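You operate a simulated robot arm through the tools that you are given. There is no shell and no other tool. Be economical: measure what you need, move in short steps, check, and stop when the job is done.

The job below is to be done with a simulated robot arm. You get a single attempt, and the scene is never put back.

Task
Put the type block on the green mat by the roller press away on the top of the test bench. Then take the blue spring and put it in the inside of the pink kit tray. Then take the silver spring and leave it on the cover plate on the green mat by the roller press. Then take the green block from the green mat by the head cradle and leave it on the green shelf of the tall rack. Then shut the high cupboard door. Then put the black step bracket from the narrow shelf of the tall rack in the inside of the purple kit tray. Then take the silver bracket on the grey table top and put it away on the second shelf from the top of the tall rack. The order counts. Set down upright: silver bracket.

Only the result counts: the job must be done as asked and must still hold three seconds after the hand-in. Knocking over, shifting, dropping, spilling or breaking anything else fails it. Lids that push on must go on centred and level and be pressed home; caps that screw on are set level and turned clockwise until they are tight.

Robot
A 7-joint arm with a fingered hand on a trunk, on a base that drives. Base frame: it is fixed to the floor where the robot stands at the start and does not move with it; the origin is under the middle of the robot, x ahead of it, y to its left, z up; the surface under the hand at the start is at about z = 840. Readings come in mm, rad, newtons and seconds.
Its first joint turns from -2.601 to 2.601 rad. Places, roughly: black step bracket (9x3x2 cm) [-1700, -4400, 1300]; blue spring (8x3x2 cm) [-1700, -500, 800]; cover plate [750, 250, 750]; green block [750, -1000, 750]; green shelf of the tall rack [-1600, -4000, 900]; high cupboard door [-1200, -4300, 1800]; inside of the pink kit tray (13x25 cm) [-1520, 740, 780]; inside of the purple kit tray (13x25 cm) [-1520, 580, 780]; second shelf of the tall rack [-1600, -4000, 600]; silver bracket (6x5x5 cm) [-1700, -5100, 800]; silver spring (8x3x2 cm) [-1700, -600, 800]; top of the test bench [800, -7100, 800]; type block [750, 250, 750]. Payload 3.5 kg.
Tool frame: the origin (TCP) lies between the finger pads and is the grasp point; the fingertips stand 30 mm ahead of it; z points along the fingers, y is the line along which they close. The gripper opens to 104 mm. The gripper's body begins 35 mm behind the TCP. The gripper is a hand of 4 fingers: y runs from the thumb to the fingers, the wrist lies at [-15, -110, -186] in the tool frame, and closing takes about 1.5 s.
Orientation is told as [roll, pitch, yaw] about the base's x, y, z axes, in that order, counted from this pose: with the fingers straight down and the wrist toward the robot, the tool's x, y and z point along [0, 1, 0], [1, 0, 0] and [0, 0, -1] of the base frame.

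Tools
- The arm moves only by the tool nudge_tool. Its argument "moves" is a list of rows, each an object (a shift or turn left out is 0, a gripper value left out holds the last) with "offset": the shift along the tool's x, y, z in mm, a list of three; "dr": the turn, a rotation vector about the tool's x, y, z in rad, a list of three. In form: [{"offset": [x, y, z], "dr": [rx, ry, rz]}, ...]. A call has 1 to 12 rows; each row shifts and turns the commanded pose from where the row before left it, along the tool's axes as they then stand. "hand" is the opening, from 0 (shut) to 1 (fully open), set as the call begins (left out, the last holds). Each row takes 0.2 s and may step no farther than 50 mm and 0.15 rad from the row before; otherwise, or with a gripper value out of range, the whole call is refused. Where a pose cannot be reached the arm comes as near as it can. A force on the tool above 40 N (or 10 N above the force at the start of the call, whichever is more), or a blocked arm, ends the call early, and 0.2 s more pass. Each finger travels about 45 mm/s and halts on what it meets, pressing with about 32 N; the grip force reading is that of the motor and also rises with nothing between the fingers. The clock runs only during rows and for 0.2 s after the last one: add rows that do not move to give the fingers time. The reply holds the time, the measured pose of the TCP, the force on the tool along the base axes, the opening and the grip force, in the units named above and with some noise, with the torque about the TCP (base axes, N m) and any sound that the robot's microphone picked up.
- Cameras (640 x 400 px; columns grow to the right, rows downward): "scene" is now at [32.2, 157.1, 1423]; the picture's right is [-0.36, -0.93, 0.00], its down [-0.51, 0.20, -0.84] and it looks along [0.78, -0.30, -0.55] (base axes); focal length 292 px, centre (320, 200). "wrist" rides on the gripper at [61, -92, -130] in the tool frame; the picture's right is [-0.81, 0.28, -0.52], its down [-0.53, -0.71, 0.46] and it looks along [-0.24, 0.64, 0.72] (tool axes); focal length 275 px, centre (320, 200). There is no depth. A picture from a camera that has moved, and an enlarged one, comes with that camera's place and axes in the base frame and with its lens. The place of the scene camera against the robot may be out by one fixed shift of up to 25 mm in any direction.
- snapshot(camera): a new picture of that camera. The clock stands still meanwhile.
- raise_lower(by): slides the trunk up (or, below 0, down) by that many mm; the arm and the scene camera ride with it, the base frame stays. It gives what a move gives, with no picture.
- roll_base(legs): drives the robot by 1 to 6 legs, each [ahead, left, turn to the left] in mm, mm and rad, along the robot's own axes; the way and the turn of a leg run together, so that a leg with both is an arc; at most 1500 mm and 3.142 rad a leg. The arm and the cameras ride along, it lands a little off, and it stops where it bumps. It gives what a move gives.
- finger_targets(index, middle, ring, thumb_bend, thumb_turn): sets how far each is bent, from 0 (flat) to 1 (curled in); at 0.3 the hand is open as for a grip, at 0.7 the pads meet at the TCP. One left out holds its place. A second passes; each finger stops where it meets its share of the squeeze, and holds until it gets a number again. A gripper value or a shape takes the hand back. It gives what a move gives, with no picture; readings hold the bend of each and the force on the fingers (four entries, about 0 where the hand has none), thumb and palm. thumb_turn goes from beside the hand (0) to across from the fingers (1), as for a grip.
- grasp_type(shape): the hand has 4 fingers and takes this shape, open, in about a second: jaw (thumb against the fingers, like two jaws); tri (thumb and two fingers); tip (a fingertip pinch); poke (one finger out to press); point (the index stretched); flat (the hand flat); cup (the hand cupped); fist (a fist). The gripper value then closes the fingers along that shape, each until it touches; the sizes above hold for jaw. It gives what a move gives, with no picture.
- pan_tilt(pan, tilt): turns the head with the scene camera to pan (to the left, within 2.705 rad either way) and tilt (down, from -0.506 to 1.204), counted from straight ahead of the robot. It gives what a move gives.
- inspect(camera, box): a new picture of the part [left, top, right, bottom] of that camera's present view, enlarged. The clock stands still meanwhile.
- job_done(): hands the job in; it is judged then, once.

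Work in short steps. Places have to be worked out from the pictures, the camera data and where the tool is seen: move nearer, look again, correct. Check each grasp and each placing, and mend what went wrong. You have 196 turns and 162 pictures in all, those below and enlarged ones among them. Open the gripper and draw the arm clear of the work before you hand the job in, unless the task says otherwise; then end with one line.

The tools are called after "Call:" by a JSON object that holds its "name" and its "arguments". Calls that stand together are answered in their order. nudge_tool: Moves the arm, as the interface text tells. Its arguments: {"type":"object","properties":{"moves":{"type":"array","items":{"type":"object","properties":{"offset":{"type":"array","items":{"type":"number"}},"dr":{"type":"array","items":{"type":"number"}}}}},"hand":{"type":"number"}},"required":["moves"]} The other tools are called the same way: raise_lower (by) slides the trunk up or down; grasp_type (shape) gives the hand a shape; finger_targets (index, middle, ring, thumb_bend, thumb_turn) moves the fingers one by one; roll_base (legs) drives the base; pan_tilt (pan, tilt) turns the head that bears the scene camera; snapshot (camera) takes a picture; inspect (camera, box) takes an enlarged picture of a part of a camera's view; job_done () hands the job in.

At the start:

```text
time: 0.0
tool_pos: [590.5, 123.1, 1109.3]
orientation: [0.0, -0.002, 0.0]
force: [0.2, 0.1, 0.3]
wrist_torque: [0.02, 0.03, -0.02]
opening: 103.7
gripper_force: 0.0
shape: jaw
bend: [0.3, 0.3, 0.3, 0.3, 0.98]
finger forces: [0.0, 0.2, 0.0, 0.0, 0.1, 0.0]
trunk travel left (down, up): [-450.0, 260.0]
robot x, y, heading: [2.2, -0.7, 0.001]
head pan, tilt: [-0.37, 0.576]
```

scene: 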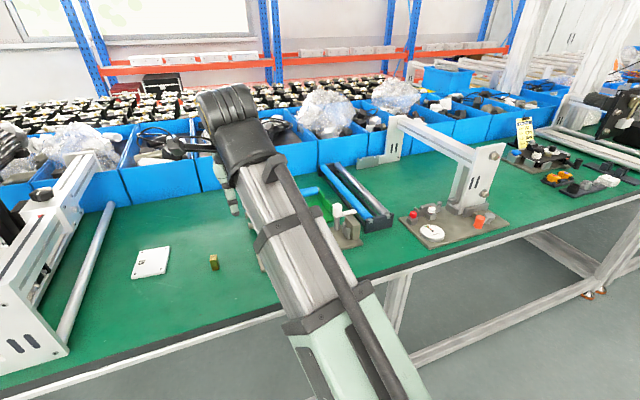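
wrist: 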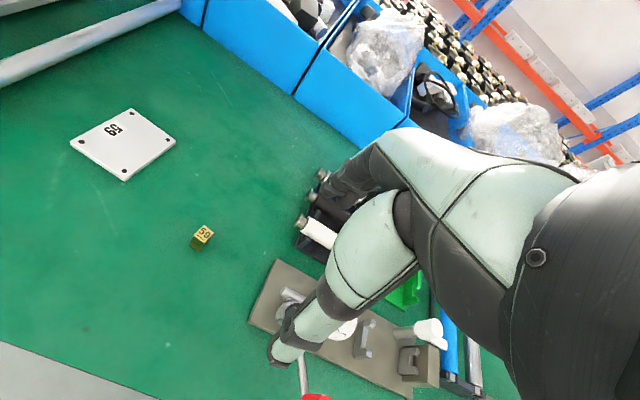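

Both cameras put the table surface at about z=840 and the type block near (665, 200). I move above it and look closer.

Call:
{"name": "nudge_tool", "arguments": {"moves": [{"offset": [19, 14, 40]}, {"offset": [19, 14, 40]}, {"offset": [19, 14, 40]}, {"offset": [18, 14, 10]}]}}

Call:
{"name": "inspect", "arguments": {"camera": "wrist", "box": [160, 100, 480, 300]}}

Call:
{"name": "inspect", "arguments": {"camera": "scene", "box": [110, 180, 310, 305]}}

```text
time: 1.0
tool_pos: [647.1, 199.9, 978.3]
orientation: [-0.001, 0.0, 0.001]
force: [1.1, 0.5, 0.3]
wrist_torque: [-0.02, 0.01, -0.01]
opening: 103.7
gripper_force: 0.0
shape: jaw
bend: [0.3, 0.3, 0.3, 0.3, 0.98]
finger forces: [0.0, 0.1, 0.1, 0.0, 0.1, 0.1]
trunk travel left (down, up): [-450.0, 260.0]
robot x, y, heading: [-0.1, 0.0, 0.005]
head pan, tilt: [-0.37, 0.576]
```

```text
2.00 times, centred on (320, 200) of wrist
camera zoom: at [555.0, 261.9, 1108.2], right [0.27, -0.81, 0.52], down [-0.71, -0.53, -0.46], along [0.64, -0.24, -0.72], focal length 551 px, centre (320, 200)
```

zoom: 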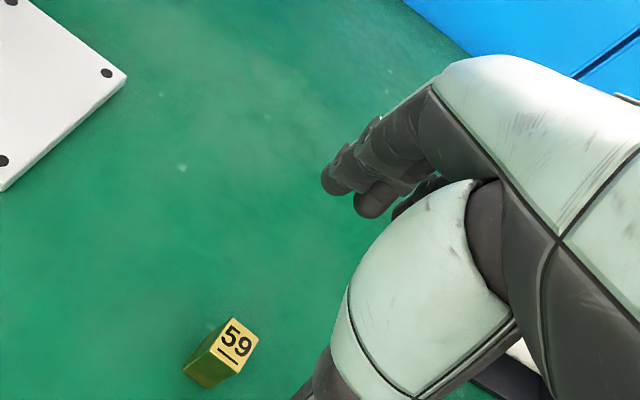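

```text
3.20 times, centred on (210, 242) of scene
camera zoom: at [32.3, 157.1, 1423.0], right [-0.36, -0.93, 0.0], down [-0.51, 0.2, -0.84], along [0.78, -0.3, -0.55], focal length 933 px, centre (672, 64)
```

zoom: 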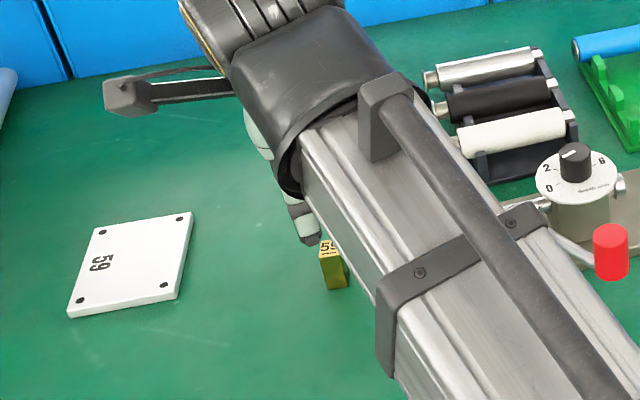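

Block is about 18x18x33 mm, centred near (661,197), top z≈873. I lower over it, stopping with fingertips just off the mat.

Call:
{"name": "nudge_tool", "arguments": {"moves": [{"offset": [-3, 14, 30]}, {"offset": [0, 0, 35]}, {"offset": [0, 0, 20]}]}}

Call:
{"name": "snapshot", "arguments": {"camera": "wrist"}}

Call:
{"name": "pan_tilt", "arguments": {"pan": 0.3, "tilt": 0.7}}

Call:
{"name": "snapshot", "arguments": {"camera": "scene"}}

```text
time: 1.8
tool_pos: [661.4, 197.0, 894.6]
orientation: [-0.001, -0.001, -0.001]
force: [0.1, -0.1, 0.2]
wrist_torque: [0.03, 0.0, -0.01]
opening: 103.7
gripper_force: 0.0
shape: jaw
bend: [0.3, 0.3, 0.3, 0.3, 0.98]
finger forces: [0.0, 0.0, 0.1, 0.1, 0.1, 0.1]
trunk travel left (down, up): [-450.0, 260.0]
robot x, y, heading: [2.6, -0.2, 0.003]
head pan, tilt: [-0.37, 0.576]
```

```text
157 pictures are left
camera wrist: at [568.9, 258.2, 1024.2], right [0.28, -0.81, 0.52], down [-0.71, -0.53, -0.46], along [0.64, -0.24, -0.72], focal length 275 px, centre (320, 200)
```

wrist: 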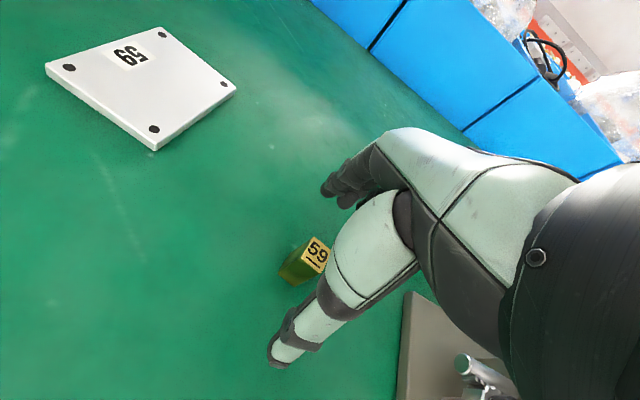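

```text
time: 2.9
tool_pos: [661.4, 196.8, 894.0]
orientation: [-0.001, -0.001, 0.0]
force: [0.1, 0.1, 0.0]
wrist_torque: [0.0, -0.01, -0.01]
opening: 103.9
gripper_force: 0.1
shape: jaw
bend: [0.3, 0.3, 0.3, 0.3, 0.98]
finger forces: [0.0, 0.1, 0.0, 0.0, 0.0, 0.0]
trunk travel left (down, up): [-450.0, 260.0]
robot x, y, heading: [2.3, -2.5, 0.0]
head pan, tilt: [0.3, 0.7]
```

```text
156 pictures are left
camera scene: at [30.3, 214.4, 1412.2], right [0.29, -0.96, 0.0], down [-0.62, -0.19, -0.77], along [0.73, 0.23, -0.64], focal length 292 px, centre (320, 200)
```

scene: 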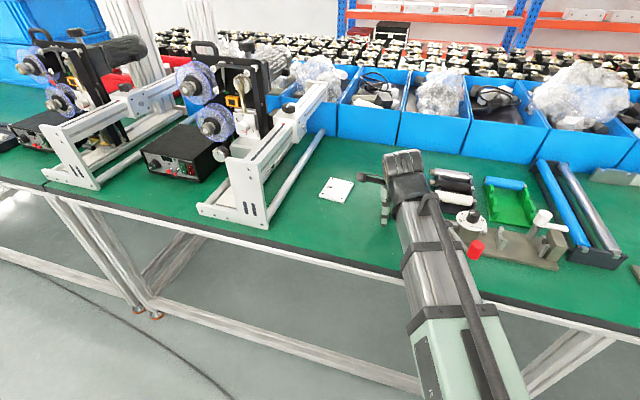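

Block is right under the TCP. Lower to z≈876 and close.

Call:
{"name": "nudge_tool", "arguments": {"moves": [{"offset": [0, 0, 18]}]}}

Call:
{"name": "nudge_tool", "arguments": {"hand": 0, "moves": [{}, {}, {}, {}, {}, {}, {}, {}]}}

Call:
{"name": "snapshot", "arguments": {"camera": "wrist"}}

```text
time: 3.2
tool_pos: [661.0, 197.1, 877.0]
orientation: [0.001, -0.002, -0.001]
force: [0.2, -0.6, -0.2]
wrist_torque: [-0.01, -0.02, 0.01]
opening: 103.7
gripper_force: 0.0
shape: jaw
bend: [0.3, 0.3, 0.3, 0.3, 0.98]
finger forces: [0.1, 0.0, 0.0, 0.0, 0.0, 0.0]
trunk travel left (down, up): [-450.0, 260.0]
robot x, y, heading: [-0.7, -0.1, 0.0]
head pan, tilt: [0.3, 0.7]
```

```text
time: 5.0
tool_pos: [662.6, 197.4, 876.3]
orientation: [-0.001, 0.0, 0.0]
force: [-0.3, 0.1, -0.5]
wrist_torque: [-0.01, 0.03, 0.0]
opening: 14.9
gripper_force: 32.2
shape: jaw
bend: [0.73, 0.63, 0.69, 0.75, 1.0]
finger forces: [16.7, 10.5, 0.0, 0.0, 27.6, 0.1]
trunk travel left (down, up): [-450.0, 260.0]
robot x, y, heading: [3.3, -0.7, -0.003]
head pan, tilt: [0.3, 0.7]
```

```text
155 pictures are left
camera wrist: at [569.8, 258.8, 1006.4], right [0.28, -0.81, 0.52], down [-0.71, -0.53, -0.46], along [0.64, -0.24, -0.72], focal length 275 px, centre (320, 200)
```

wrist: 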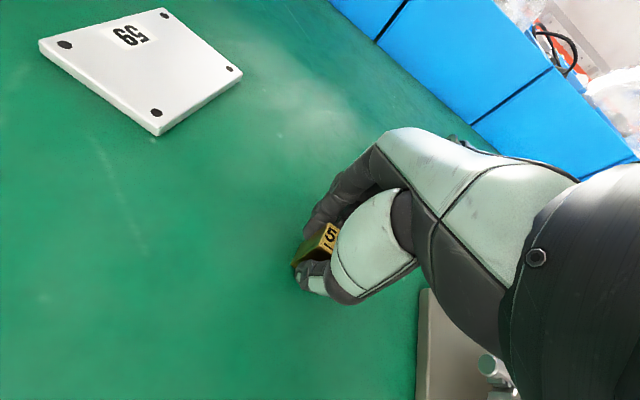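

Block gripped by thumb, index and middle. Lift up, then look along the way to the right.

Call:
{"name": "nudge_tool", "arguments": {"moves": [{"offset": [0, 0, -40]}, {"offset": [0, 0, -45]}, {"offset": [0, 0, -45]}, {"offset": [0, -25, -40]}, {"offset": [0, -25, -40]}, {"offset": [0, -25, -30]}]}}

Call:
{"name": "pan_tilt", "arguments": {"pan": -1.5, "tilt": 0.3}}

Call:
{"name": "snapshot", "arguments": {"camera": "scene"}}

Call:
{"name": "snapshot", "arguments": {"camera": "wrist"}}

```text
time: 6.5
tool_pos: [587.7, 194.6, 1116.7]
orientation: [0.0, 0.0, 0.0]
force: [0.3, -0.5, -1.3]
wrist_torque: [0.02, -0.01, 0.02]
opening: 15.4
gripper_force: 32.3
shape: jaw
bend: [0.73, 0.63, 0.69, 0.75, 1.0]
finger forces: [16.9, 10.4, 0.0, 0.0, 27.6, 0.0]
trunk travel left (down, up): [-450.0, 260.0]
robot x, y, heading: [0.3, 1.9, -0.002]
head pan, tilt: [0.3, 0.7]
```

```text
time: 8.2
tool_pos: [588.0, 195.4, 1115.4]
orientation: [0.001, 0.0, 0.0]
force: [0.1, -0.8, -1.1]
wrist_torque: [0.01, -0.01, -0.01]
opening: 15.3
gripper_force: 32.0
shape: jaw
bend: [0.73, 0.63, 0.69, 0.75, 1.0]
finger forces: [16.9, 10.4, 0.1, 0.0, 27.6, 0.1]
trunk travel left (down, up): [-450.0, 260.0]
robot x, y, heading: [0.1, -3.0, 0.0]
head pan, tilt: [-1.499, 0.3]
```

```text
154 pictures are left
camera scene: at [-44.0, 96.3, 1448.3], right [-1.0, -0.07, 0.0], down [-0.02, 0.29, -0.96], along [0.07, -0.95, -0.3], focal length 292 px, centre (320, 200)
```

scene: 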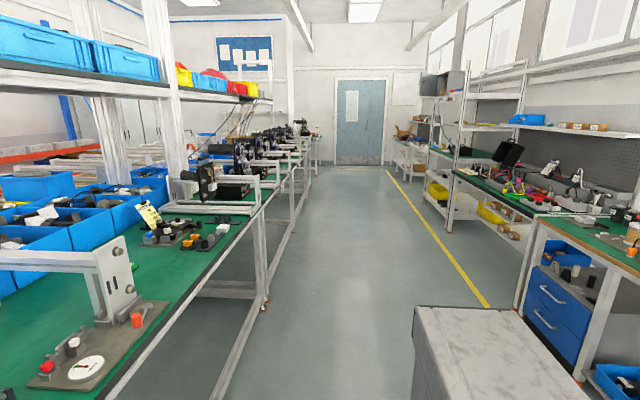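

```text
153 pictures are left
camera wrist: at [496.0, 256.9, 1246.2], right [0.28, -0.81, 0.52], down [-0.71, -0.53, -0.46], along [0.64, -0.24, -0.72], focal length 275 px, centre (320, 200)
```

wrist: 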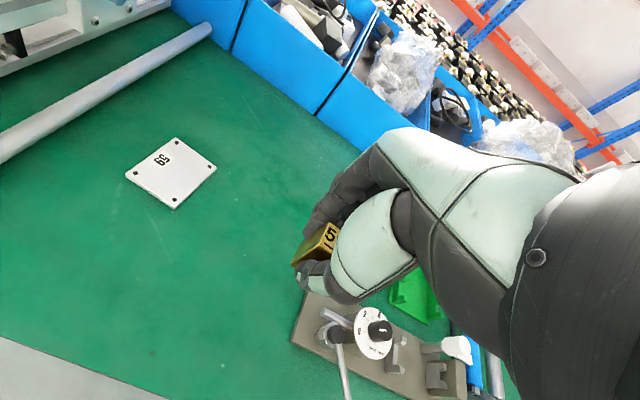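

A grey box stands near the path on the right; look down at it to place it.

Call:
{"name": "pan_tilt", "arguments": {"pan": -1.7, "tilt": 0.9}}

Call:
{"name": "snapshot", "arguments": {"camera": "scene"}}

Call:
{"name": "pan_tilt", "arguments": {"pan": -2.5, "tilt": 0.6}}

Call:
{"name": "snapshot", "arguments": {"camera": "scene"}}

```text
time: 9.2
tool_pos: [588.4, 194.8, 1116.8]
orientation: [0.0, 0.001, -0.001]
force: [0.3, -0.3, -2.3]
wrist_torque: [0.02, 0.0, -0.03]
opening: 15.0
gripper_force: 32.5
shape: jaw
bend: [0.73, 0.63, 0.69, 0.75, 1.0]
finger forces: [16.9, 10.4, 0.1, 0.0, 27.6, 0.0]
trunk travel left (down, up): [-450.0, 260.0]
robot x, y, heading: [2.3, 2.1, -0.004]
head pan, tilt: [-1.7, 0.901]
```

```text
152 pictures are left
camera scene: at [-60.5, 114.5, 1396.1], right [-0.99, 0.13, 0.0], down [0.1, 0.78, -0.62], along [-0.08, -0.62, -0.78], focal length 292 px, centre (320, 200)
```

scene: 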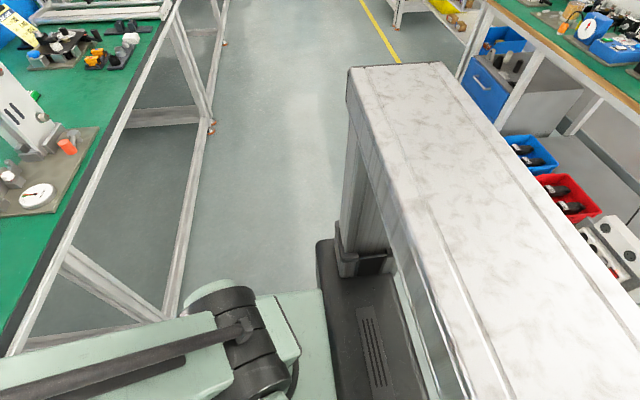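

```text
time: 10.4
tool_pos: [588.2, 193.7, 1116.1]
orientation: [0.0, 0.0, 0.0]
force: [-0.7, 0.5, -1.0]
wrist_torque: [-0.01, -0.02, 0.02]
opening: 14.9
gripper_force: 32.5
shape: jaw
bend: [0.73, 0.63, 0.69, 0.75, 1.0]
finger forces: [16.9, 10.4, 0.0, 0.0, 27.5, 0.2]
trunk travel left (down, up): [-450.0, 260.0]
robot x, y, heading: [3.0, -0.6, 0.001]
head pan, tilt: [-2.499, 0.6]
```

```text
151 pictures are left
camera scene: at [-121.5, 136.4, 1420.8], right [-0.6, 0.8, 0.0], down [0.45, 0.34, -0.82], along [-0.66, -0.49, -0.57], focal length 292 px, centre (320, 200)
```

scene: 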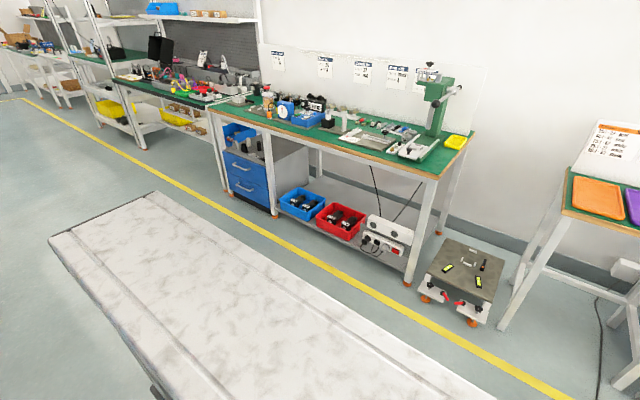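

Unclear whether the grey slab is part of the robot. A small test drive and a repeat picture will tell: if it's ours, it won't shift in view.

Call:
{"name": "roll_base", "arguments": {"legs": [[0, 60, 0]]}}

Call:
{"name": "snapshot", "arguments": {"camera": "scene"}}

```text
time: 11.3
tool_pos: [586.5, 254.9, 1115.5]
orientation: [0.002, 0.0, -0.001]
force: [-1.4, -0.2, -1.1]
wrist_torque: [0.03, -0.01, -0.01]
opening: 14.8
gripper_force: 32.3
shape: jaw
bend: [0.73, 0.63, 0.69, 0.75, 1.0]
finger forces: [16.9, 10.4, 0.0, 0.0, 27.6, 0.1]
trunk travel left (down, up): [-450.0, 260.0]
robot x, y, heading: [2.2, 60.7, -0.002]
head pan, tilt: [-2.499, 0.6]
```

```text
150 pictures are left
camera scene: at [-121.5, 196.8, 1420.8], right [-0.6, 0.8, 0.0], down [0.45, 0.34, -0.83], along [-0.66, -0.49, -0.56], focal length 292 px, centre (320, 200)
```

scene: 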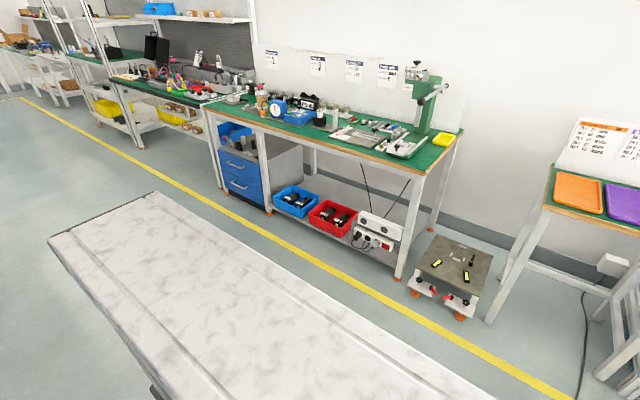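

It moves with the robot, so it's the robot's own body. I raise the trunk, turn right and drive along the aisle with the arm ahead.

Call:
{"name": "raise_lower", "arguments": {"by": 240}}

Call:
{"name": "roll_base", "arguments": {"legs": [[-100, 0, 0], [0, 0, -1.571]]}}

Call:
{"name": "pan_tilt", "arguments": {"pan": 0, "tilt": 0.3}}

Call:
{"name": "snapshot", "arguments": {"camera": "scene"}}

```text
time: 13.8
tool_pos: [588.7, 255.7, 1356.1]
orientation: [0.002, -0.001, -0.001]
force: [0.5, 0.2, -1.4]
wrist_torque: [-0.02, -0.02, 0.0]
opening: 14.9
gripper_force: 32.3
shape: jaw
bend: [0.73, 0.63, 0.69, 0.75, 1.0]
finger forces: [17.0, 10.4, 0.0, 0.1, 27.5, 0.0]
trunk travel left (down, up): [-690.0, 20.0]
robot x, y, heading: [0.3, 62.3, 0.005]
head pan, tilt: [-2.499, 0.6]
```

```text
time: 18.8
tool_pos: [101.3, -526.2, 1355.7]
orientation: [0.0, 0.0, -1.558]
force: [-0.1, -0.4, -1.0]
wrist_torque: [0.01, 0.01, -0.01]
opening: 14.8
gripper_force: 31.4
shape: jaw
bend: [0.73, 0.63, 0.69, 0.75, 1.0]
finger forces: [16.7, 10.0, 0.0, 0.0, 27.3, 0.1]
trunk travel left (down, up): [-690.0, 20.0]
robot x, y, heading: [-100.6, 62.0, -1.559]
head pan, tilt: [-2.499, 0.6]
```

```text
time: 21.1
tool_pos: [100.3, -525.3, 1357.5]
orientation: [0.0, 0.0, -1.556]
force: [0.3, -0.5, -0.4]
wrist_torque: [0.02, 0.01, 0.01]
opening: 14.8
gripper_force: 32.2
shape: jaw
bend: [0.73, 0.63, 0.69, 0.75, 1.0]
finger forces: [16.7, 10.2, 0.0, 0.0, 27.4, 0.0]
trunk travel left (down, up): [-690.0, 20.0]
robot x, y, heading: [-103.8, 62.6, -1.555]
head pan, tilt: [0.0, 0.3]
```

```text
149 pictures are left
camera scene: at [62.4, 33.2, 1688.3], right [-1.0, -0.01, 0.0], down [0.0, 0.3, -0.96], along [0.01, -0.96, -0.3], focal length 292 px, centre (320, 200)
```

scene: 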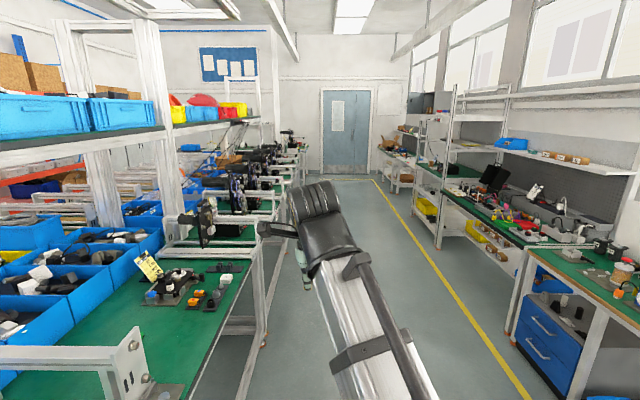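

The aisle is clear. Drive forward 4.5 m.

Call:
{"name": "roll_base", "arguments": {"legs": [[0, 0, -0.016], [1500, 0, 0], [1500, 0, 0], [1500, 0, 0]]}}

Call:
{"name": "snapshot", "arguments": {"camera": "scene"}}

```text
time: 42.9
tool_pos: [42.0, -5033.0, 1355.6]
orientation: [0.0, 0.001, -1.592]
force: [-0.9, -0.3, -0.3]
wrist_torque: [0.01, -0.01, -0.01]
opening: 14.8
gripper_force: 32.0
shape: jaw
bend: [0.73, 0.63, 0.69, 0.75, 1.0]
finger forces: [16.7, 10.1, 0.0, 0.0, 27.3, 0.0]
trunk travel left (down, up): [-690.0, 20.0]
robot x, y, heading: [-139.9, -4438.9, -1.59]
head pan, tilt: [0.0, 0.3]
```

```text
148 pictures are left
camera scene: at [22.5, -4474.1, 1688.3], right [-1.0, 0.02, 0.0], down [0.01, 0.3, -0.96], along [-0.02, -0.95, -0.3], focal length 292 px, centre (320, 200)
```

scene: 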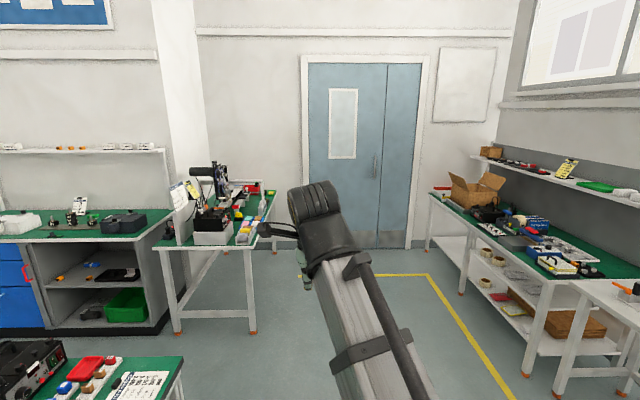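

The test bench is the small one ahead-left (x≈470–1050, y≈-6170…-7500). Drive 2.1 m further to get abreast of it, then look left.

Call:
{"name": "roll_base", "arguments": {"legs": [[0, 0, 0.02], [1500, 0, 0], [700, 0, 0]]}}

Call:
{"name": "pan_tilt", "arguments": {"pan": 1.2, "tilt": 0.6}}

Call:
{"name": "snapshot", "arguments": {"camera": "scene"}}

```text
time: 54.1
tool_pos: [124.5, -7214.6, 1356.7]
orientation: [-0.001, -0.001, -1.527]
force: [0.4, 0.3, -1.8]
wrist_torque: [0.02, 0.02, -0.01]
opening: 14.7
gripper_force: 32.1
shape: jaw
bend: [0.73, 0.63, 0.69, 0.75, 1.0]
finger forces: [16.7, 10.2, 0.0, 0.0, 27.2, 0.1]
trunk travel left (down, up): [-690.0, 20.0]
robot x, y, heading: [-97.1, -6634.3, -1.526]
head pan, tilt: [0.0, 0.3]
```

```text
time: 55.5
tool_pos: [123.8, -7214.5, 1356.2]
orientation: [-0.001, -0.001, -1.528]
force: [0.6, 0.0, -0.7]
wrist_torque: [0.0, 0.02, -0.01]
opening: 14.9
gripper_force: 32.0
shape: jaw
bend: [0.73, 0.63, 0.69, 0.75, 1.0]
finger forces: [16.7, 10.1, 0.0, 0.0, 27.3, 0.0]
trunk travel left (down, up): [-690.0, 20.0]
robot x, y, heading: [-93.5, -6637.4, -1.529]
head pan, tilt: [1.201, 0.6]
```

```text
147 pictures are left
camera scene: at [149.7, -6592.1, 1660.8], right [-0.32, -0.95, 0.0], down [-0.53, 0.18, -0.83], along [0.78, -0.27, -0.56], focal length 292 px, centre (320, 200)
```

scene: 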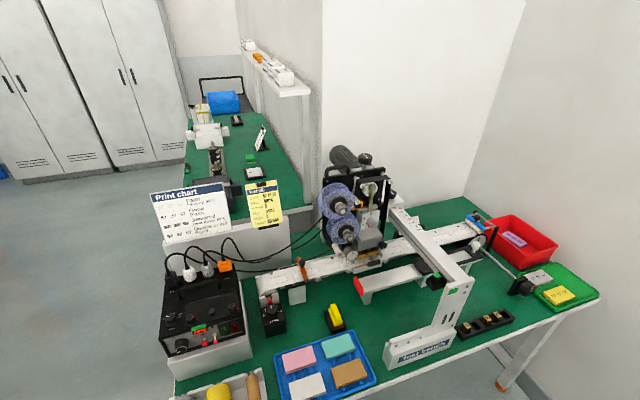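

I'll set the block on the free green spot at about (630,-6920), between the blue tray and the frame. Turn to face the bench and strafe right.

Call:
{"name": "roll_base", "arguments": {"legs": [[0, 0, 1.529], [0, -475, 0]]}}

Call:
{"name": "pan_tilt", "arguments": {"pan": 0.3, "tilt": 0.8}}

Call:
{"name": "snapshot", "arguments": {"camera": "scene"}}

Call:
{"name": "snapshot", "arguments": {"camera": "wrist"}}

```text
time: 62.0
tool_pos: [492.2, -6900.7, 1356.7]
orientation: [0.0, 0.001, 0.01]
force: [0.5, -0.3, -2.0]
wrist_torque: [0.03, 0.01, -0.01]
opening: 14.7
gripper_force: 31.7
shape: jaw
bend: [0.73, 0.63, 0.69, 0.75, 1.0]
finger forces: [16.6, 9.4, 0.0, 0.0, 27.0, 0.0]
trunk travel left (down, up): [-690.0, 20.0]
robot x, y, heading: [-95.2, -7100.4, 0.008]
head pan, tilt: [1.201, 0.6]
```

```text
time: 63.2
tool_pos: [491.6, -6899.6, 1355.8]
orientation: [-0.001, 0.0, 0.009]
force: [0.4, 0.5, -1.3]
wrist_torque: [0.01, 0.01, 0.01]
opening: 14.6
gripper_force: 32.2
shape: jaw
bend: [0.73, 0.63, 0.69, 0.75, 1.0]
finger forces: [16.6, 9.4, 0.0, 0.0, 27.1, 0.0]
trunk travel left (down, up): [-690.0, 20.0]
robot x, y, heading: [-94.6, -7098.2, 0.01]
head pan, tilt: [0.3, 0.799]
```

```text
146 pictures are left
camera scene: at [-69.7, -6886.1, 1644.0], right [0.3, -0.95, 0.0], down [-0.68, -0.22, -0.7], along [0.66, 0.21, -0.72], focal length 292 px, centre (320, 200)
```

scene: 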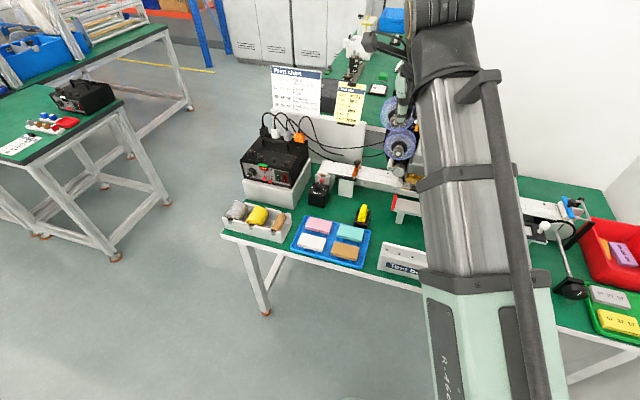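

```text
145 pictures are left
camera wrist: at [399.4, -6838.8, 1486.4], right [0.28, -0.81, 0.52], down [-0.71, -0.54, -0.46], along [0.65, -0.24, -0.72], focal length 275 px, centre (320, 200)
```

wrist: 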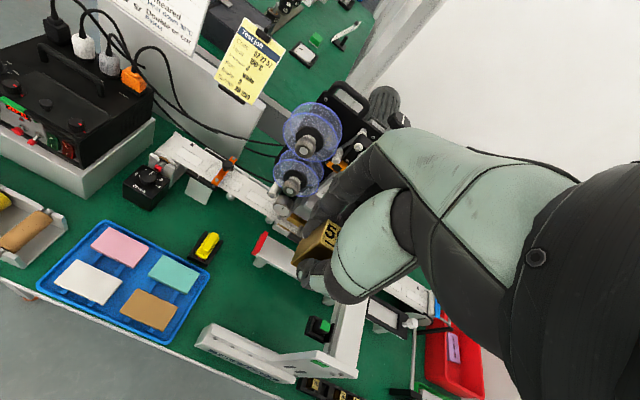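

Free spot judged around (620,-6940). Bench height is uncertain, so lower the trunk and shift, then re-look for parallax.

Call:
{"name": "raise_lower", "arguments": {"by": -260}}

Call:
{"name": "nudge_tool", "arguments": {"moves": [{"offset": [-13, 43, 10]}, {"offset": [-13, 43, 10]}, {"offset": [-13, 43, 10]}]}}

Call:
{"name": "snapshot", "arguments": {"camera": "wrist"}}

```text
time: 65.9
tool_pos: [492.0, -6900.2, 1096.6]
orientation: [0.001, 0.001, 0.008]
force: [0.4, -0.2, -1.5]
wrist_torque: [0.0, 0.0, 0.02]
opening: 14.5
gripper_force: 31.2
shape: jaw
bend: [0.73, 0.63, 0.69, 0.75, 1.0]
finger forces: [16.6, 9.4, 0.0, 0.0, 27.0, 0.1]
trunk travel left (down, up): [-430.0, 280.0]
robot x, y, heading: [-97.3, -7096.1, 0.013]
head pan, tilt: [0.3, 0.799]
```

```text
time: 66.7
tool_pos: [623.0, -6937.1, 1066.4]
orientation: [0.001, 0.0, 0.01]
force: [0.0, 0.3, -1.1]
wrist_torque: [-0.02, 0.01, 0.01]
opening: 13.7
gripper_force: 31.7
shape: jaw
bend: [0.73, 0.64, 0.69, 0.76, 1.0]
finger forces: [18.4, 10.2, 0.1, 0.0, 25.6, 0.0]
trunk travel left (down, up): [-430.0, 280.0]
robot x, y, heading: [-93.9, -7100.8, 0.01]
head pan, tilt: [0.3, 0.799]
```

```text
144 pictures are left
camera wrist: at [529.5, -6875.5, 1196.1], right [0.28, -0.81, 0.52], down [-0.71, -0.54, -0.46], along [0.65, -0.24, -0.72], focal length 275 px, centre (320, 200)
```

wrist: 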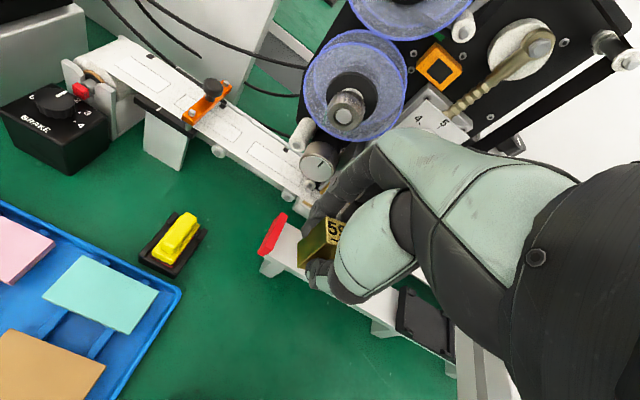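

Clear of the tray and the bar behind. Shift 15 mm back and descend to ~z 915 and check.

Call:
{"name": "nudge_tool", "arguments": {"moves": [{"offset": [0, -15, 40]}, {"offset": [0, 0, 40]}, {"offset": [0, 0, 40]}, {"offset": [0, 0, 30]}]}}

Call:
{"name": "snapshot", "arguments": {"camera": "wrist"}}

Call:
{"name": "snapshot", "arguments": {"camera": "scene"}}

```text
time: 67.7
tool_pos: [607.8, -6939.8, 916.2]
orientation: [0.0, -0.001, 0.008]
force: [1.5, 0.0, -0.5]
wrist_torque: [-0.03, -0.01, 0.01]
opening: 13.9
gripper_force: 31.9
shape: jaw
bend: [0.73, 0.63, 0.69, 0.76, 1.0]
finger forces: [18.4, 9.8, 0.0, 0.0, 25.5, 0.0]
trunk travel left (down, up): [-430.0, 280.0]
robot x, y, heading: [-91.9, -7101.7, 0.006]
head pan, tilt: [0.3, 0.799]
```

```text
143 pictures are left
camera wrist: at [515.3, -6878.5, 1046.3], right [0.28, -0.81, 0.52], down [-0.71, -0.54, -0.46], along [0.65, -0.24, -0.72], focal length 275 px, centre (320, 200)
```

wrist: 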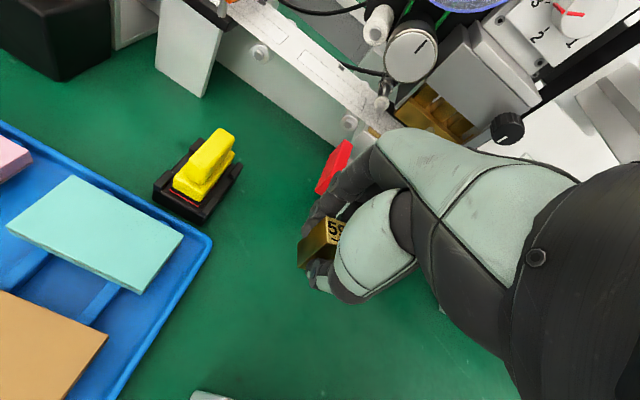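

```text
142 pictures are left
camera scene: at [-69.7, -6886.2, 1384.0], right [0.3, -0.95, 0.0], down [-0.68, -0.22, -0.7], along [0.66, 0.21, -0.72], focal length 292 px, centre (320, 200)
```

scene: 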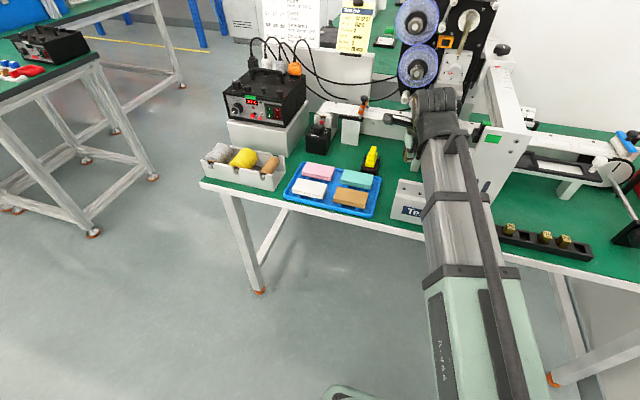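

Triangulation gives the bench top at about z≈778. Descend to TCP ≈ 828 then feel for contact in small steps.

Call:
{"name": "nudge_tool", "arguments": {"moves": [{"offset": [0, 0, 30]}, {"offset": [0, 0, 30]}, {"offset": [0, 0, 25]}]}}

Call:
{"name": "snapshot", "arguments": {"camera": "wrist"}}

Call:
{"name": "inspect", "arguments": {"camera": "scene", "box": [340, 60, 580, 210]}}

```text
time: 68.5
tool_pos: [607.4, -6936.1, 830.1]
orientation: [0.0, -0.001, 0.009]
force: [0.4, -0.7, -1.1]
wrist_torque: [-0.01, -0.01, -0.01]
opening: 13.8
gripper_force: 31.9
shape: jaw
bend: [0.73, 0.63, 0.69, 0.76, 1.0]
finger forces: [18.4, 9.5, 0.0, 0.1, 25.3, 0.1]
trunk travel left (down, up): [-430.0, 280.0]
robot x, y, heading: [-93.4, -7098.8, 0.01]
head pan, tilt: [0.3, 0.799]
```

```text
141 pictures are left
camera wrist: at [514.5, -6875.7, 960.3], right [0.28, -0.81, 0.52], down [-0.71, -0.54, -0.46], along [0.65, -0.24, -0.72], focal length 275 px, centre (320, 200)
```

wrist: 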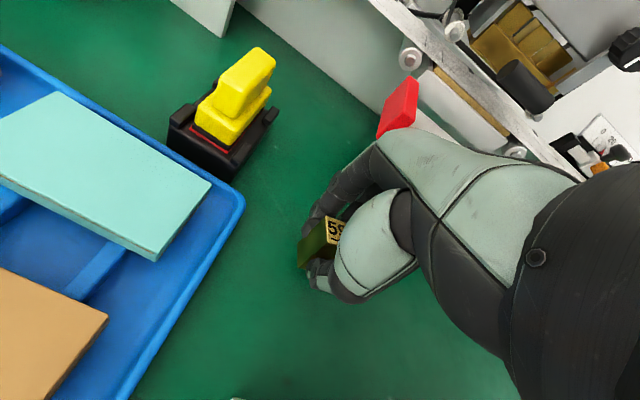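

```text
2.67 times, centred on (460, 135) of scene
camera zoom: at [-69.7, -6886.2, 1384.0], right [0.3, -0.95, 0.0], down [-0.68, -0.22, -0.7], along [0.66, 0.21, -0.72], focal length 778 px, centre (-53, 373)
```

zoom: 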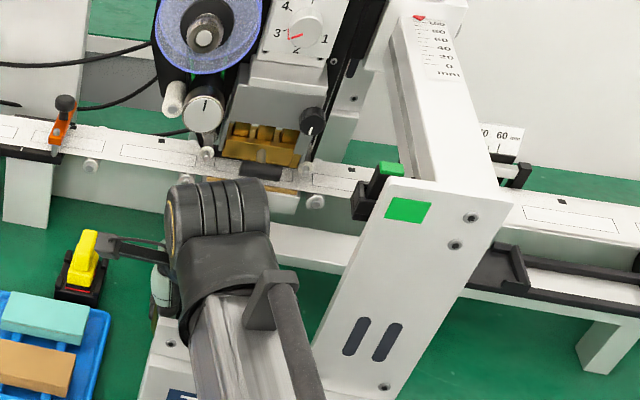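

Rim of the tray ≈795, so bench ≈780; block bottom now ≈794. Lower in small steps.

Call:
{"name": "nudge_tool", "arguments": {"moves": [{"offset": [0, 0, 3]}, {"offset": [0, 0, 3]}, {"offset": [0, 0, 3]}, {"offset": [0, 0, 2]}]}}

Call:
{"name": "inspect", "arguments": {"camera": "wrist", "box": [220, 180, 380, 280]}}

```text
time: 69.5
tool_pos: [606.3, -6937.5, 819.4]
orientation: [0.0, -0.002, 0.009]
force: [0.0, 0.1, -2.3]
wrist_torque: [0.02, 0.0, -0.01]
opening: 13.9
gripper_force: 31.5
shape: jaw
bend: [0.73, 0.63, 0.69, 0.76, 1.0]
finger forces: [18.4, 9.5, 0.1, 0.1, 25.4, 0.1]
trunk travel left (down, up): [-430.0, 280.0]
robot x, y, heading: [-93.9, -7099.2, 0.003]
head pan, tilt: [0.3, 0.799]
```

```text
4.00 times, centred on (300, 230) of wrist
camera zoom: at [513.9, -6876.5, 950.8], right [0.28, -0.81, 0.52], down [-0.71, -0.54, -0.46], along [0.65, -0.24, -0.72], focal length 1101 px, centre (400, 80)
```

zoom: 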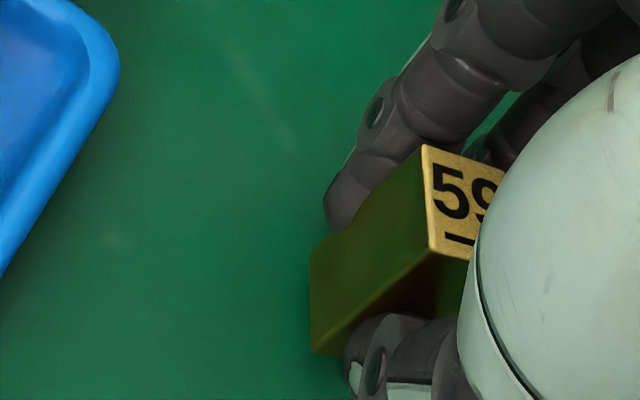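

Still no contact. Keep creeping down 2 mm at a time.

Call:
{"name": "nudge_tool", "arguments": {"moves": [{"offset": [0, 0, 2]}, {"offset": [0, 0, 2]}, {"offset": [0, 0, 2]}]}}

```text
time: 70.3
tool_pos: [605.9, -6937.6, 815.2]
orientation: [-0.002, -0.001, 0.008]
force: [-0.7, 1.3, 6.4]
wrist_torque: [0.01, -0.1, 0.01]
opening: 14.2
gripper_force: 32.1
shape: jaw
bend: [0.73, 0.64, 0.69, 0.76, 1.0]
finger forces: [19.1, 9.9, 0.0, 0.0, 26.4, 0.0]
trunk travel left (down, up): [-430.0, 280.0]
robot x, y, heading: [-96.7, -7101.0, 0.006]
head pan, tilt: [0.3, 0.799]
```

Contact at z≈815 (6 N up). Release partially, then lift straight.

Call:
{"name": "nudge_tool", "arguments": {"hand": 0.5, "moves": [{}, {}, {}, {}, {}]}}

Call:
{"name": "nudge_tool", "arguments": {"moves": [{"offset": [0, 0, -20]}, {"offset": [0, 0, -40]}, {"offset": [0, 0, -40]}, {"offset": [0, 0, -40]}, {"offset": [0, -20, -40]}, {"offset": [0, -40, -40]}, {"offset": [0, -40, -40]}]}}

Call:
{"name": "snapshot", "arguments": {"camera": "wrist"}}

```text
time: 71.5
tool_pos: [605.4, -6939.5, 813.2]
orientation: [0.0, 0.0, 0.009]
force: [0.2, -0.1, 0.7]
wrist_torque: [0.0, -0.01, 0.0]
opening: 51.7
gripper_force: 0.1
shape: jaw
bend: [0.74, 0.45, 0.41, 0.7, 1.0]
finger forces: [0.0, 0.0, 0.0, 0.1, 0.0, 0.0]
trunk travel left (down, up): [-430.0, 280.0]
robot x, y, heading: [-94.5, -7102.2, 0.006]
head pan, tilt: [0.3, 0.799]
```

```text
refused: row 6 steps farther than a row can; nothing moved
```

```text
138 pictures are left
camera wrist: at [513.3, -6877.0, 944.8], right [0.28, -0.81, 0.52], down [-0.71, -0.54, -0.46], along [0.65, -0.24, -0.72], focal length 275 px, centre (320, 200)
```

wrist: 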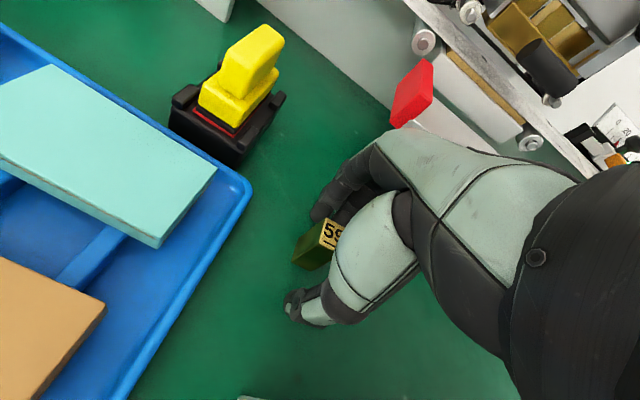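

Block released and standing. Open slightly more, then raise.

Call:
{"name": "nudge_tool", "arguments": {"hand": 0.75, "moves": [{}, {}, {}, {}]}}

Call:
{"name": "nudge_tool", "arguments": {"moves": [{"offset": [0, 0, -15]}, {"offset": [0, 0, -30]}, {"offset": [0, 0, -40]}, {"offset": [0, 0, -45]}, {"offset": [0, 0, -45]}, {"offset": [0, -30, -30]}, {"offset": [0, -30, -30]}]}}

Call:
{"name": "snapshot", "arguments": {"camera": "wrist"}}

```text
time: 72.5
tool_pos: [606.2, -6937.8, 814.1]
orientation: [0.0, 0.002, 0.008]
force: [0.0, -0.6, -0.2]
wrist_torque: [-0.02, 0.02, 0.0]
opening: 77.9
gripper_force: 0.0
shape: jaw
bend: [0.27, 0.36, 0.33, 0.54, 0.99]
finger forces: [0.0, 0.1, 0.0, 0.1, 0.1, 0.0]
trunk travel left (down, up): [-430.0, 280.0]
robot x, y, heading: [-96.9, -7097.3, 0.007]
head pan, tilt: [0.3, 0.799]
```

```text
time: 74.1
tool_pos: [545.5, -6938.2, 1052.1]
orientation: [0.001, 0.0, 0.009]
force: [-0.1, -0.4, -0.4]
wrist_torque: [0.01, 0.02, 0.01]
opening: 78.0
gripper_force: 0.1
shape: jaw
bend: [0.27, 0.36, 0.33, 0.54, 0.99]
finger forces: [0.0, 0.0, 0.0, 0.0, 0.0, 0.0]
trunk travel left (down, up): [-430.0, 280.0]
robot x, y, heading: [-93.6, -7099.7, 0.007]
head pan, tilt: [0.3, 0.799]
```

```text
137 pictures are left
camera wrist: at [453.7, -6877.4, 1181.5], right [0.28, -0.81, 0.52], down [-0.71, -0.54, -0.46], along [0.65, -0.24, -0.72], focal length 275 px, centre (320, 200)
```

wrist: 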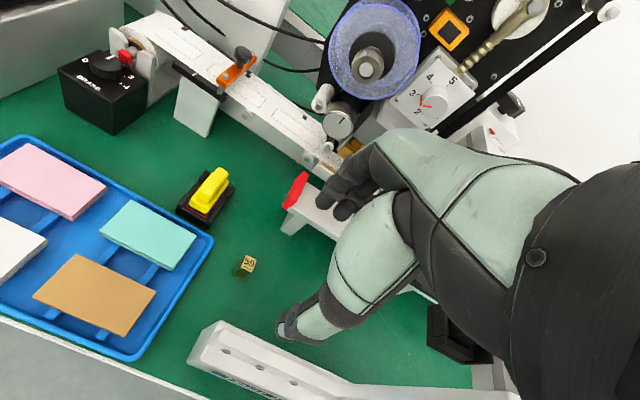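

Task 1 done: the block stands on the test bench. Now raise, back off, turn left, and drive back up the aisle to y≈-500.

Call:
{"name": "raise_lower", "arguments": {"by": 270}}

Call:
{"name": "roll_base", "arguments": {"legs": [[-150, 0, 0], [0, 0, 1.565], [1500, 0, 0], [1500, 0, 0], [1500, 0, 0]]}}

Call:
{"name": "pan_tilt", "arguments": {"pan": 0.5, "tilt": 0.35}}

Call:
{"name": "snapshot", "arguments": {"camera": "scene"}}

```text
time: 76.8
tool_pos: [545.8, -6939.2, 1320.1]
orientation: [0.001, -0.001, 0.007]
force: [-0.1, -0.3, -0.5]
wrist_torque: [0.03, 0.0, 0.02]
opening: 77.6
gripper_force: 0.1
shape: jaw
bend: [0.27, 0.36, 0.33, 0.54, 0.99]
finger forces: [0.0, 0.0, 0.1, 0.0, 0.0, 0.0]
trunk travel left (down, up): [-700.0, 10.0]
robot x, y, heading: [-92.8, -7098.6, 0.01]
head pan, tilt: [0.3, 0.799]
```

```text
time: 103.0
tool_pos: [-620.0, -2000.2, 1322.1]
orientation: [0.0, 0.0, 1.635]
force: [-0.3, 0.5, -0.4]
wrist_torque: [0.0, 0.01, 0.02]
opening: 77.7
gripper_force: 0.0
shape: jaw
bend: [0.27, 0.36, 0.33, 0.54, 0.99]
finger forces: [0.0, 0.0, 0.2, 0.1, 0.1, 0.0]
trunk travel left (down, up): [-700.0, 10.0]
robot x, y, heading: [-423.7, -2630.7, 1.635]
head pan, tilt: [0.3, 0.799]
```

```text
time: 103.9
tool_pos: [-619.9, -2000.2, 1321.6]
orientation: [0.001, 0.001, 1.636]
force: [0.9, 0.0, 0.1]
wrist_torque: [-0.04, -0.02, 0.02]
opening: 77.8
gripper_force: 0.1
shape: jaw
bend: [0.27, 0.36, 0.33, 0.54, 0.99]
finger forces: [0.0, 0.0, 0.1, 0.1, 0.0, 0.0]
trunk travel left (down, up): [-700.0, 10.0]
robot x, y, heading: [-419.9, -2629.8, 1.639]
head pan, tilt: [0.499, 0.351]
```

```text
136 pictures are left
camera scene: at [-645.1, -2589.4, 1693.5], right [0.85, 0.53, 0.0], down [0.18, -0.29, -0.94], along [-0.5, 0.79, -0.34], focal length 292 px, centre (320, 200)
```

scene: 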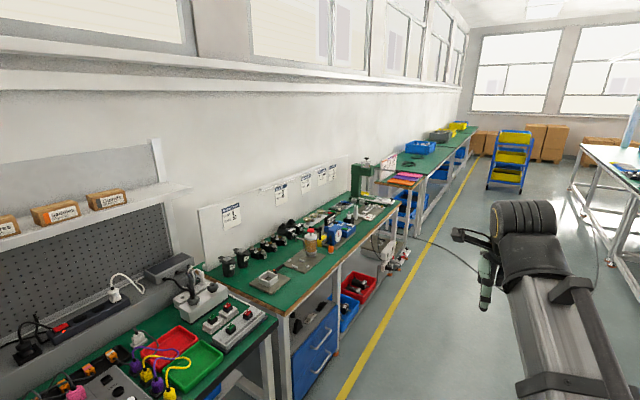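

Drive on to y≈-550 and turn left to face the wooden-edged bench.

Call:
{"name": "roll_base", "arguments": {"legs": [[1500, 0, 0], [580, 0, 0], [0, 0, 1.5]]}}

Call:
{"name": "pan_tilt", "arguments": {"pan": 0, "tilt": 0.6}}

Call:
{"name": "snapshot", "arguments": {"camera": "scene"}}

Call:
{"name": "snapshot", "arguments": {"camera": "wrist"}}

```text
time: 118.0
tool_pos: [-1187.3, -665.1, 1320.6]
orientation: [0.001, 0.001, 3.123]
force: [0.7, 0.4, -0.4]
wrist_torque: [0.02, -0.04, 0.0]
opening: 77.6
gripper_force: 0.1
shape: jaw
bend: [0.27, 0.36, 0.33, 0.54, 0.99]
finger forces: [0.1, 0.0, 0.0, 0.0, 0.0, 0.0]
trunk travel left (down, up): [-700.0, 10.0]
robot x, y, heading: [-544.0, -521.5, 3.124]
head pan, tilt: [0.499, 0.351]
```

```text
time: 119.0
tool_pos: [-1188.2, -665.0, 1320.9]
orientation: [0.0, 0.001, 3.122]
force: [-1.4, 0.6, -0.6]
wrist_torque: [-0.01, 0.03, 0.05]
opening: 77.9
gripper_force: 0.0
shape: jaw
bend: [0.27, 0.36, 0.33, 0.54, 0.99]
finger forces: [0.0, 0.1, 0.0, 0.0, 0.1, 0.0]
trunk travel left (down, up): [-700.0, 10.0]
robot x, y, heading: [-542.1, -516.9, 3.125]
head pan, tilt: [0.0, 0.6]
```

```text
135 pictures are left
camera scene: at [-594.6, -671.3, 1670.9], right [0.02, 1.0, 0.0], down [0.56, -0.01, -0.83], along [-0.83, 0.02, -0.56], focal length 292 px, centre (320, 200)
```

scene: 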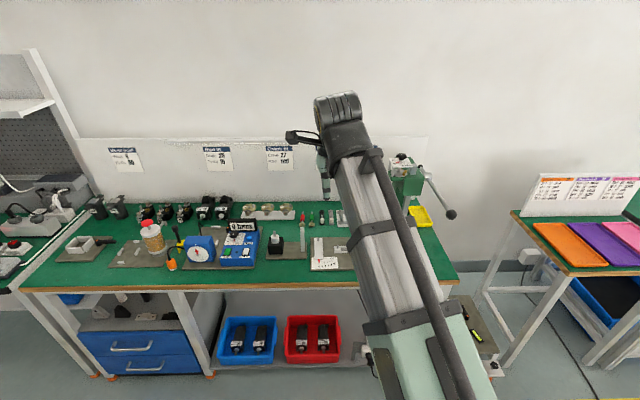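

```text
134 pictures are left
camera wrist: at [-1097.7, -726.8, 1451.1], right [-0.26, 0.82, 0.52], down [0.72, 0.52, -0.46], along [-0.64, 0.26, -0.72], focal length 275 px, centre (320, 200)
```

wrist: 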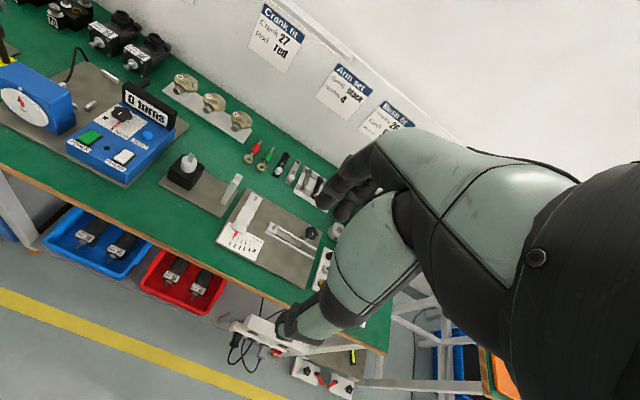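

Zoom in to find the springs near (-1700,-500/-600).

Call:
{"name": "inspect", "arguments": {"camera": "wrist", "box": [230, 110, 390, 210]}}

Call:
{"name": "inspect", "arguments": {"camera": "scene", "box": [260, 190, 420, 290]}}

```text
4.00 times, centred on (310, 160) of wrist
camera zoom: at [-1097.7, -726.8, 1451.1], right [-0.26, 0.82, 0.52], down [0.72, 0.52, -0.46], along [-0.64, 0.26, -0.72], focal length 1101 px, centre (360, 360)
```

zoom: 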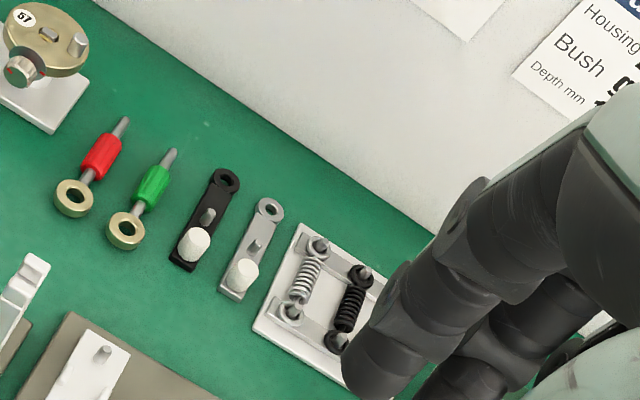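

```text
4.00 times, centred on (340, 240) of scene
camera zoom: at [-594.6, -671.3, 1670.9], right [0.02, 1.0, 0.0], down [0.56, -0.01, -0.83], along [-0.83, 0.02, -0.56], focal length 1167 px, centre (240, 40)
```

zoom: 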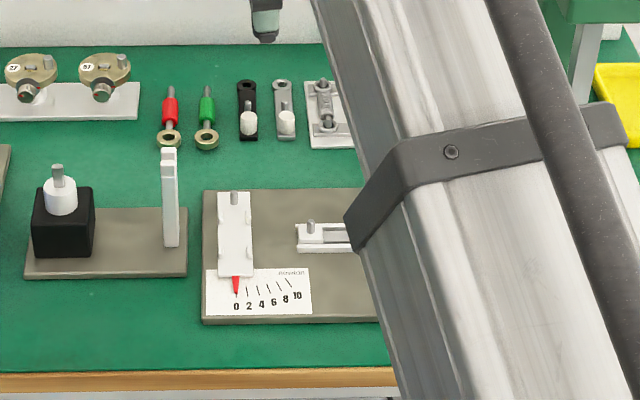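

The rack holds the springs: silver at ≈(-1700,-566), black beside it, blue further on. Drive closer and move the hand to view them.

Call:
{"name": "roll_base", "arguments": {"legs": [[270, 0, 0.018]]}}

Call:
{"name": "nudge_tool", "arguments": {"hand": 1, "moves": [{"offset": [-40, 20, 20]}, {"offset": [-40, 20, 20]}, {"offset": [-40, 20, 20]}]}}

Call:
{"name": "raise_lower", "arguments": {"by": -160}}

Call:
{"name": "snapshot", "arguments": {"camera": "wrist"}}

Call:
{"name": "snapshot", "arguments": {"camera": "scene"}}

```text
time: 120.8
tool_pos: [-1451.1, -674.0, 1320.4]
orientation: [0.0, 0.0, 3.141]
force: [-0.4, 0.0, -0.5]
wrist_torque: [0.0, 0.0, 0.0]
opening: 77.8
gripper_force: 0.0
shape: jaw
bend: [0.27, 0.36, 0.33, 0.54, 0.99]
finger forces: [0.1, 0.1, 0.1, 0.0, 0.1, 0.0]
trunk travel left (down, up): [-700.0, 10.0]
robot x, y, heading: [-809.6, -518.7, 3.144]
head pan, tilt: [0.0, 0.6]
```

```text
time: 121.7
tool_pos: [-1508.7, -551.7, 1258.5]
orientation: [0.002, 0.001, 3.14]
force: [-0.1, 0.7, -0.6]
wrist_torque: [-0.01, 0.03, -0.03]
opening: 103.8
gripper_force: 0.1
shape: jaw
bend: [0.3, 0.3, 0.3, 0.3, 0.98]
finger forces: [0.1, 0.0, 0.1, 0.0, 0.0, 0.1]
trunk travel left (down, up): [-700.0, 10.0]
robot x, y, heading: [-808.0, -520.3, 3.138]
head pan, tilt: [0.0, 0.6]
```

```text
time: 123.5
tool_pos: [-1508.4, -552.3, 1098.6]
orientation: [-0.001, -0.001, 3.141]
force: [0.0, 0.0, 0.0]
wrist_torque: [-0.01, 0.01, -0.01]
opening: 103.7
gripper_force: 0.1
shape: jaw
bend: [0.3, 0.3, 0.3, 0.3, 0.98]
finger forces: [0.0, 0.1, 0.1, 0.1, 0.0, 0.1]
trunk travel left (down, up): [-540.0, 170.0]
robot x, y, heading: [-810.3, -520.3, 3.142]
head pan, tilt: [0.0, 0.6]
```

```text
131 pictures are left
camera wrist: at [-1417.2, -613.4, 1228.6], right [-0.27, 0.81, 0.52], down [0.71, 0.53, -0.46], along [-0.64, 0.24, -0.72], focal length 275 px, centre (320, 200)
```

wrist: 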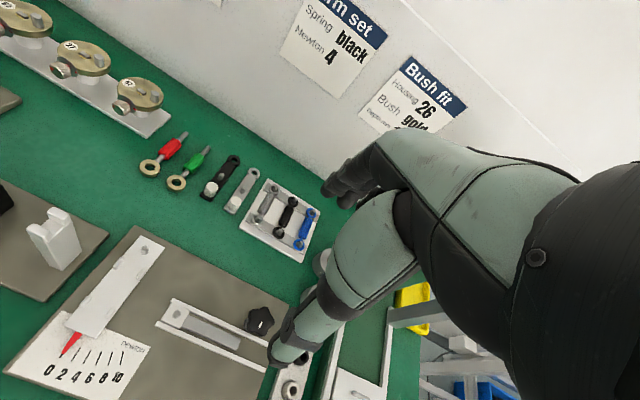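

```text
130 pictures are left
camera scene: at [-856.8, -669.0, 1510.9], right [0.0, 1.0, 0.0], down [0.56, 0.0, -0.83], along [-0.83, 0.0, -0.56], focal length 292 px, centre (320, 200)
```

scene: 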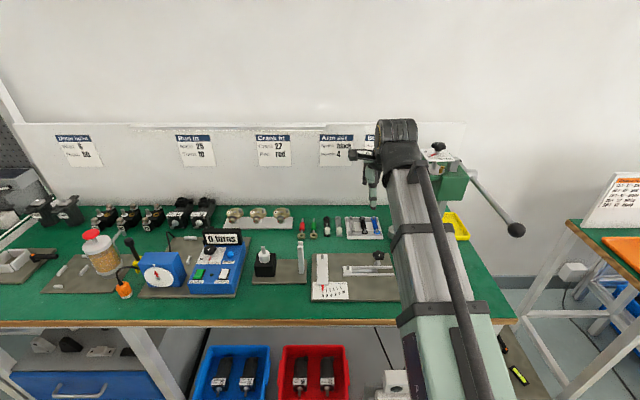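

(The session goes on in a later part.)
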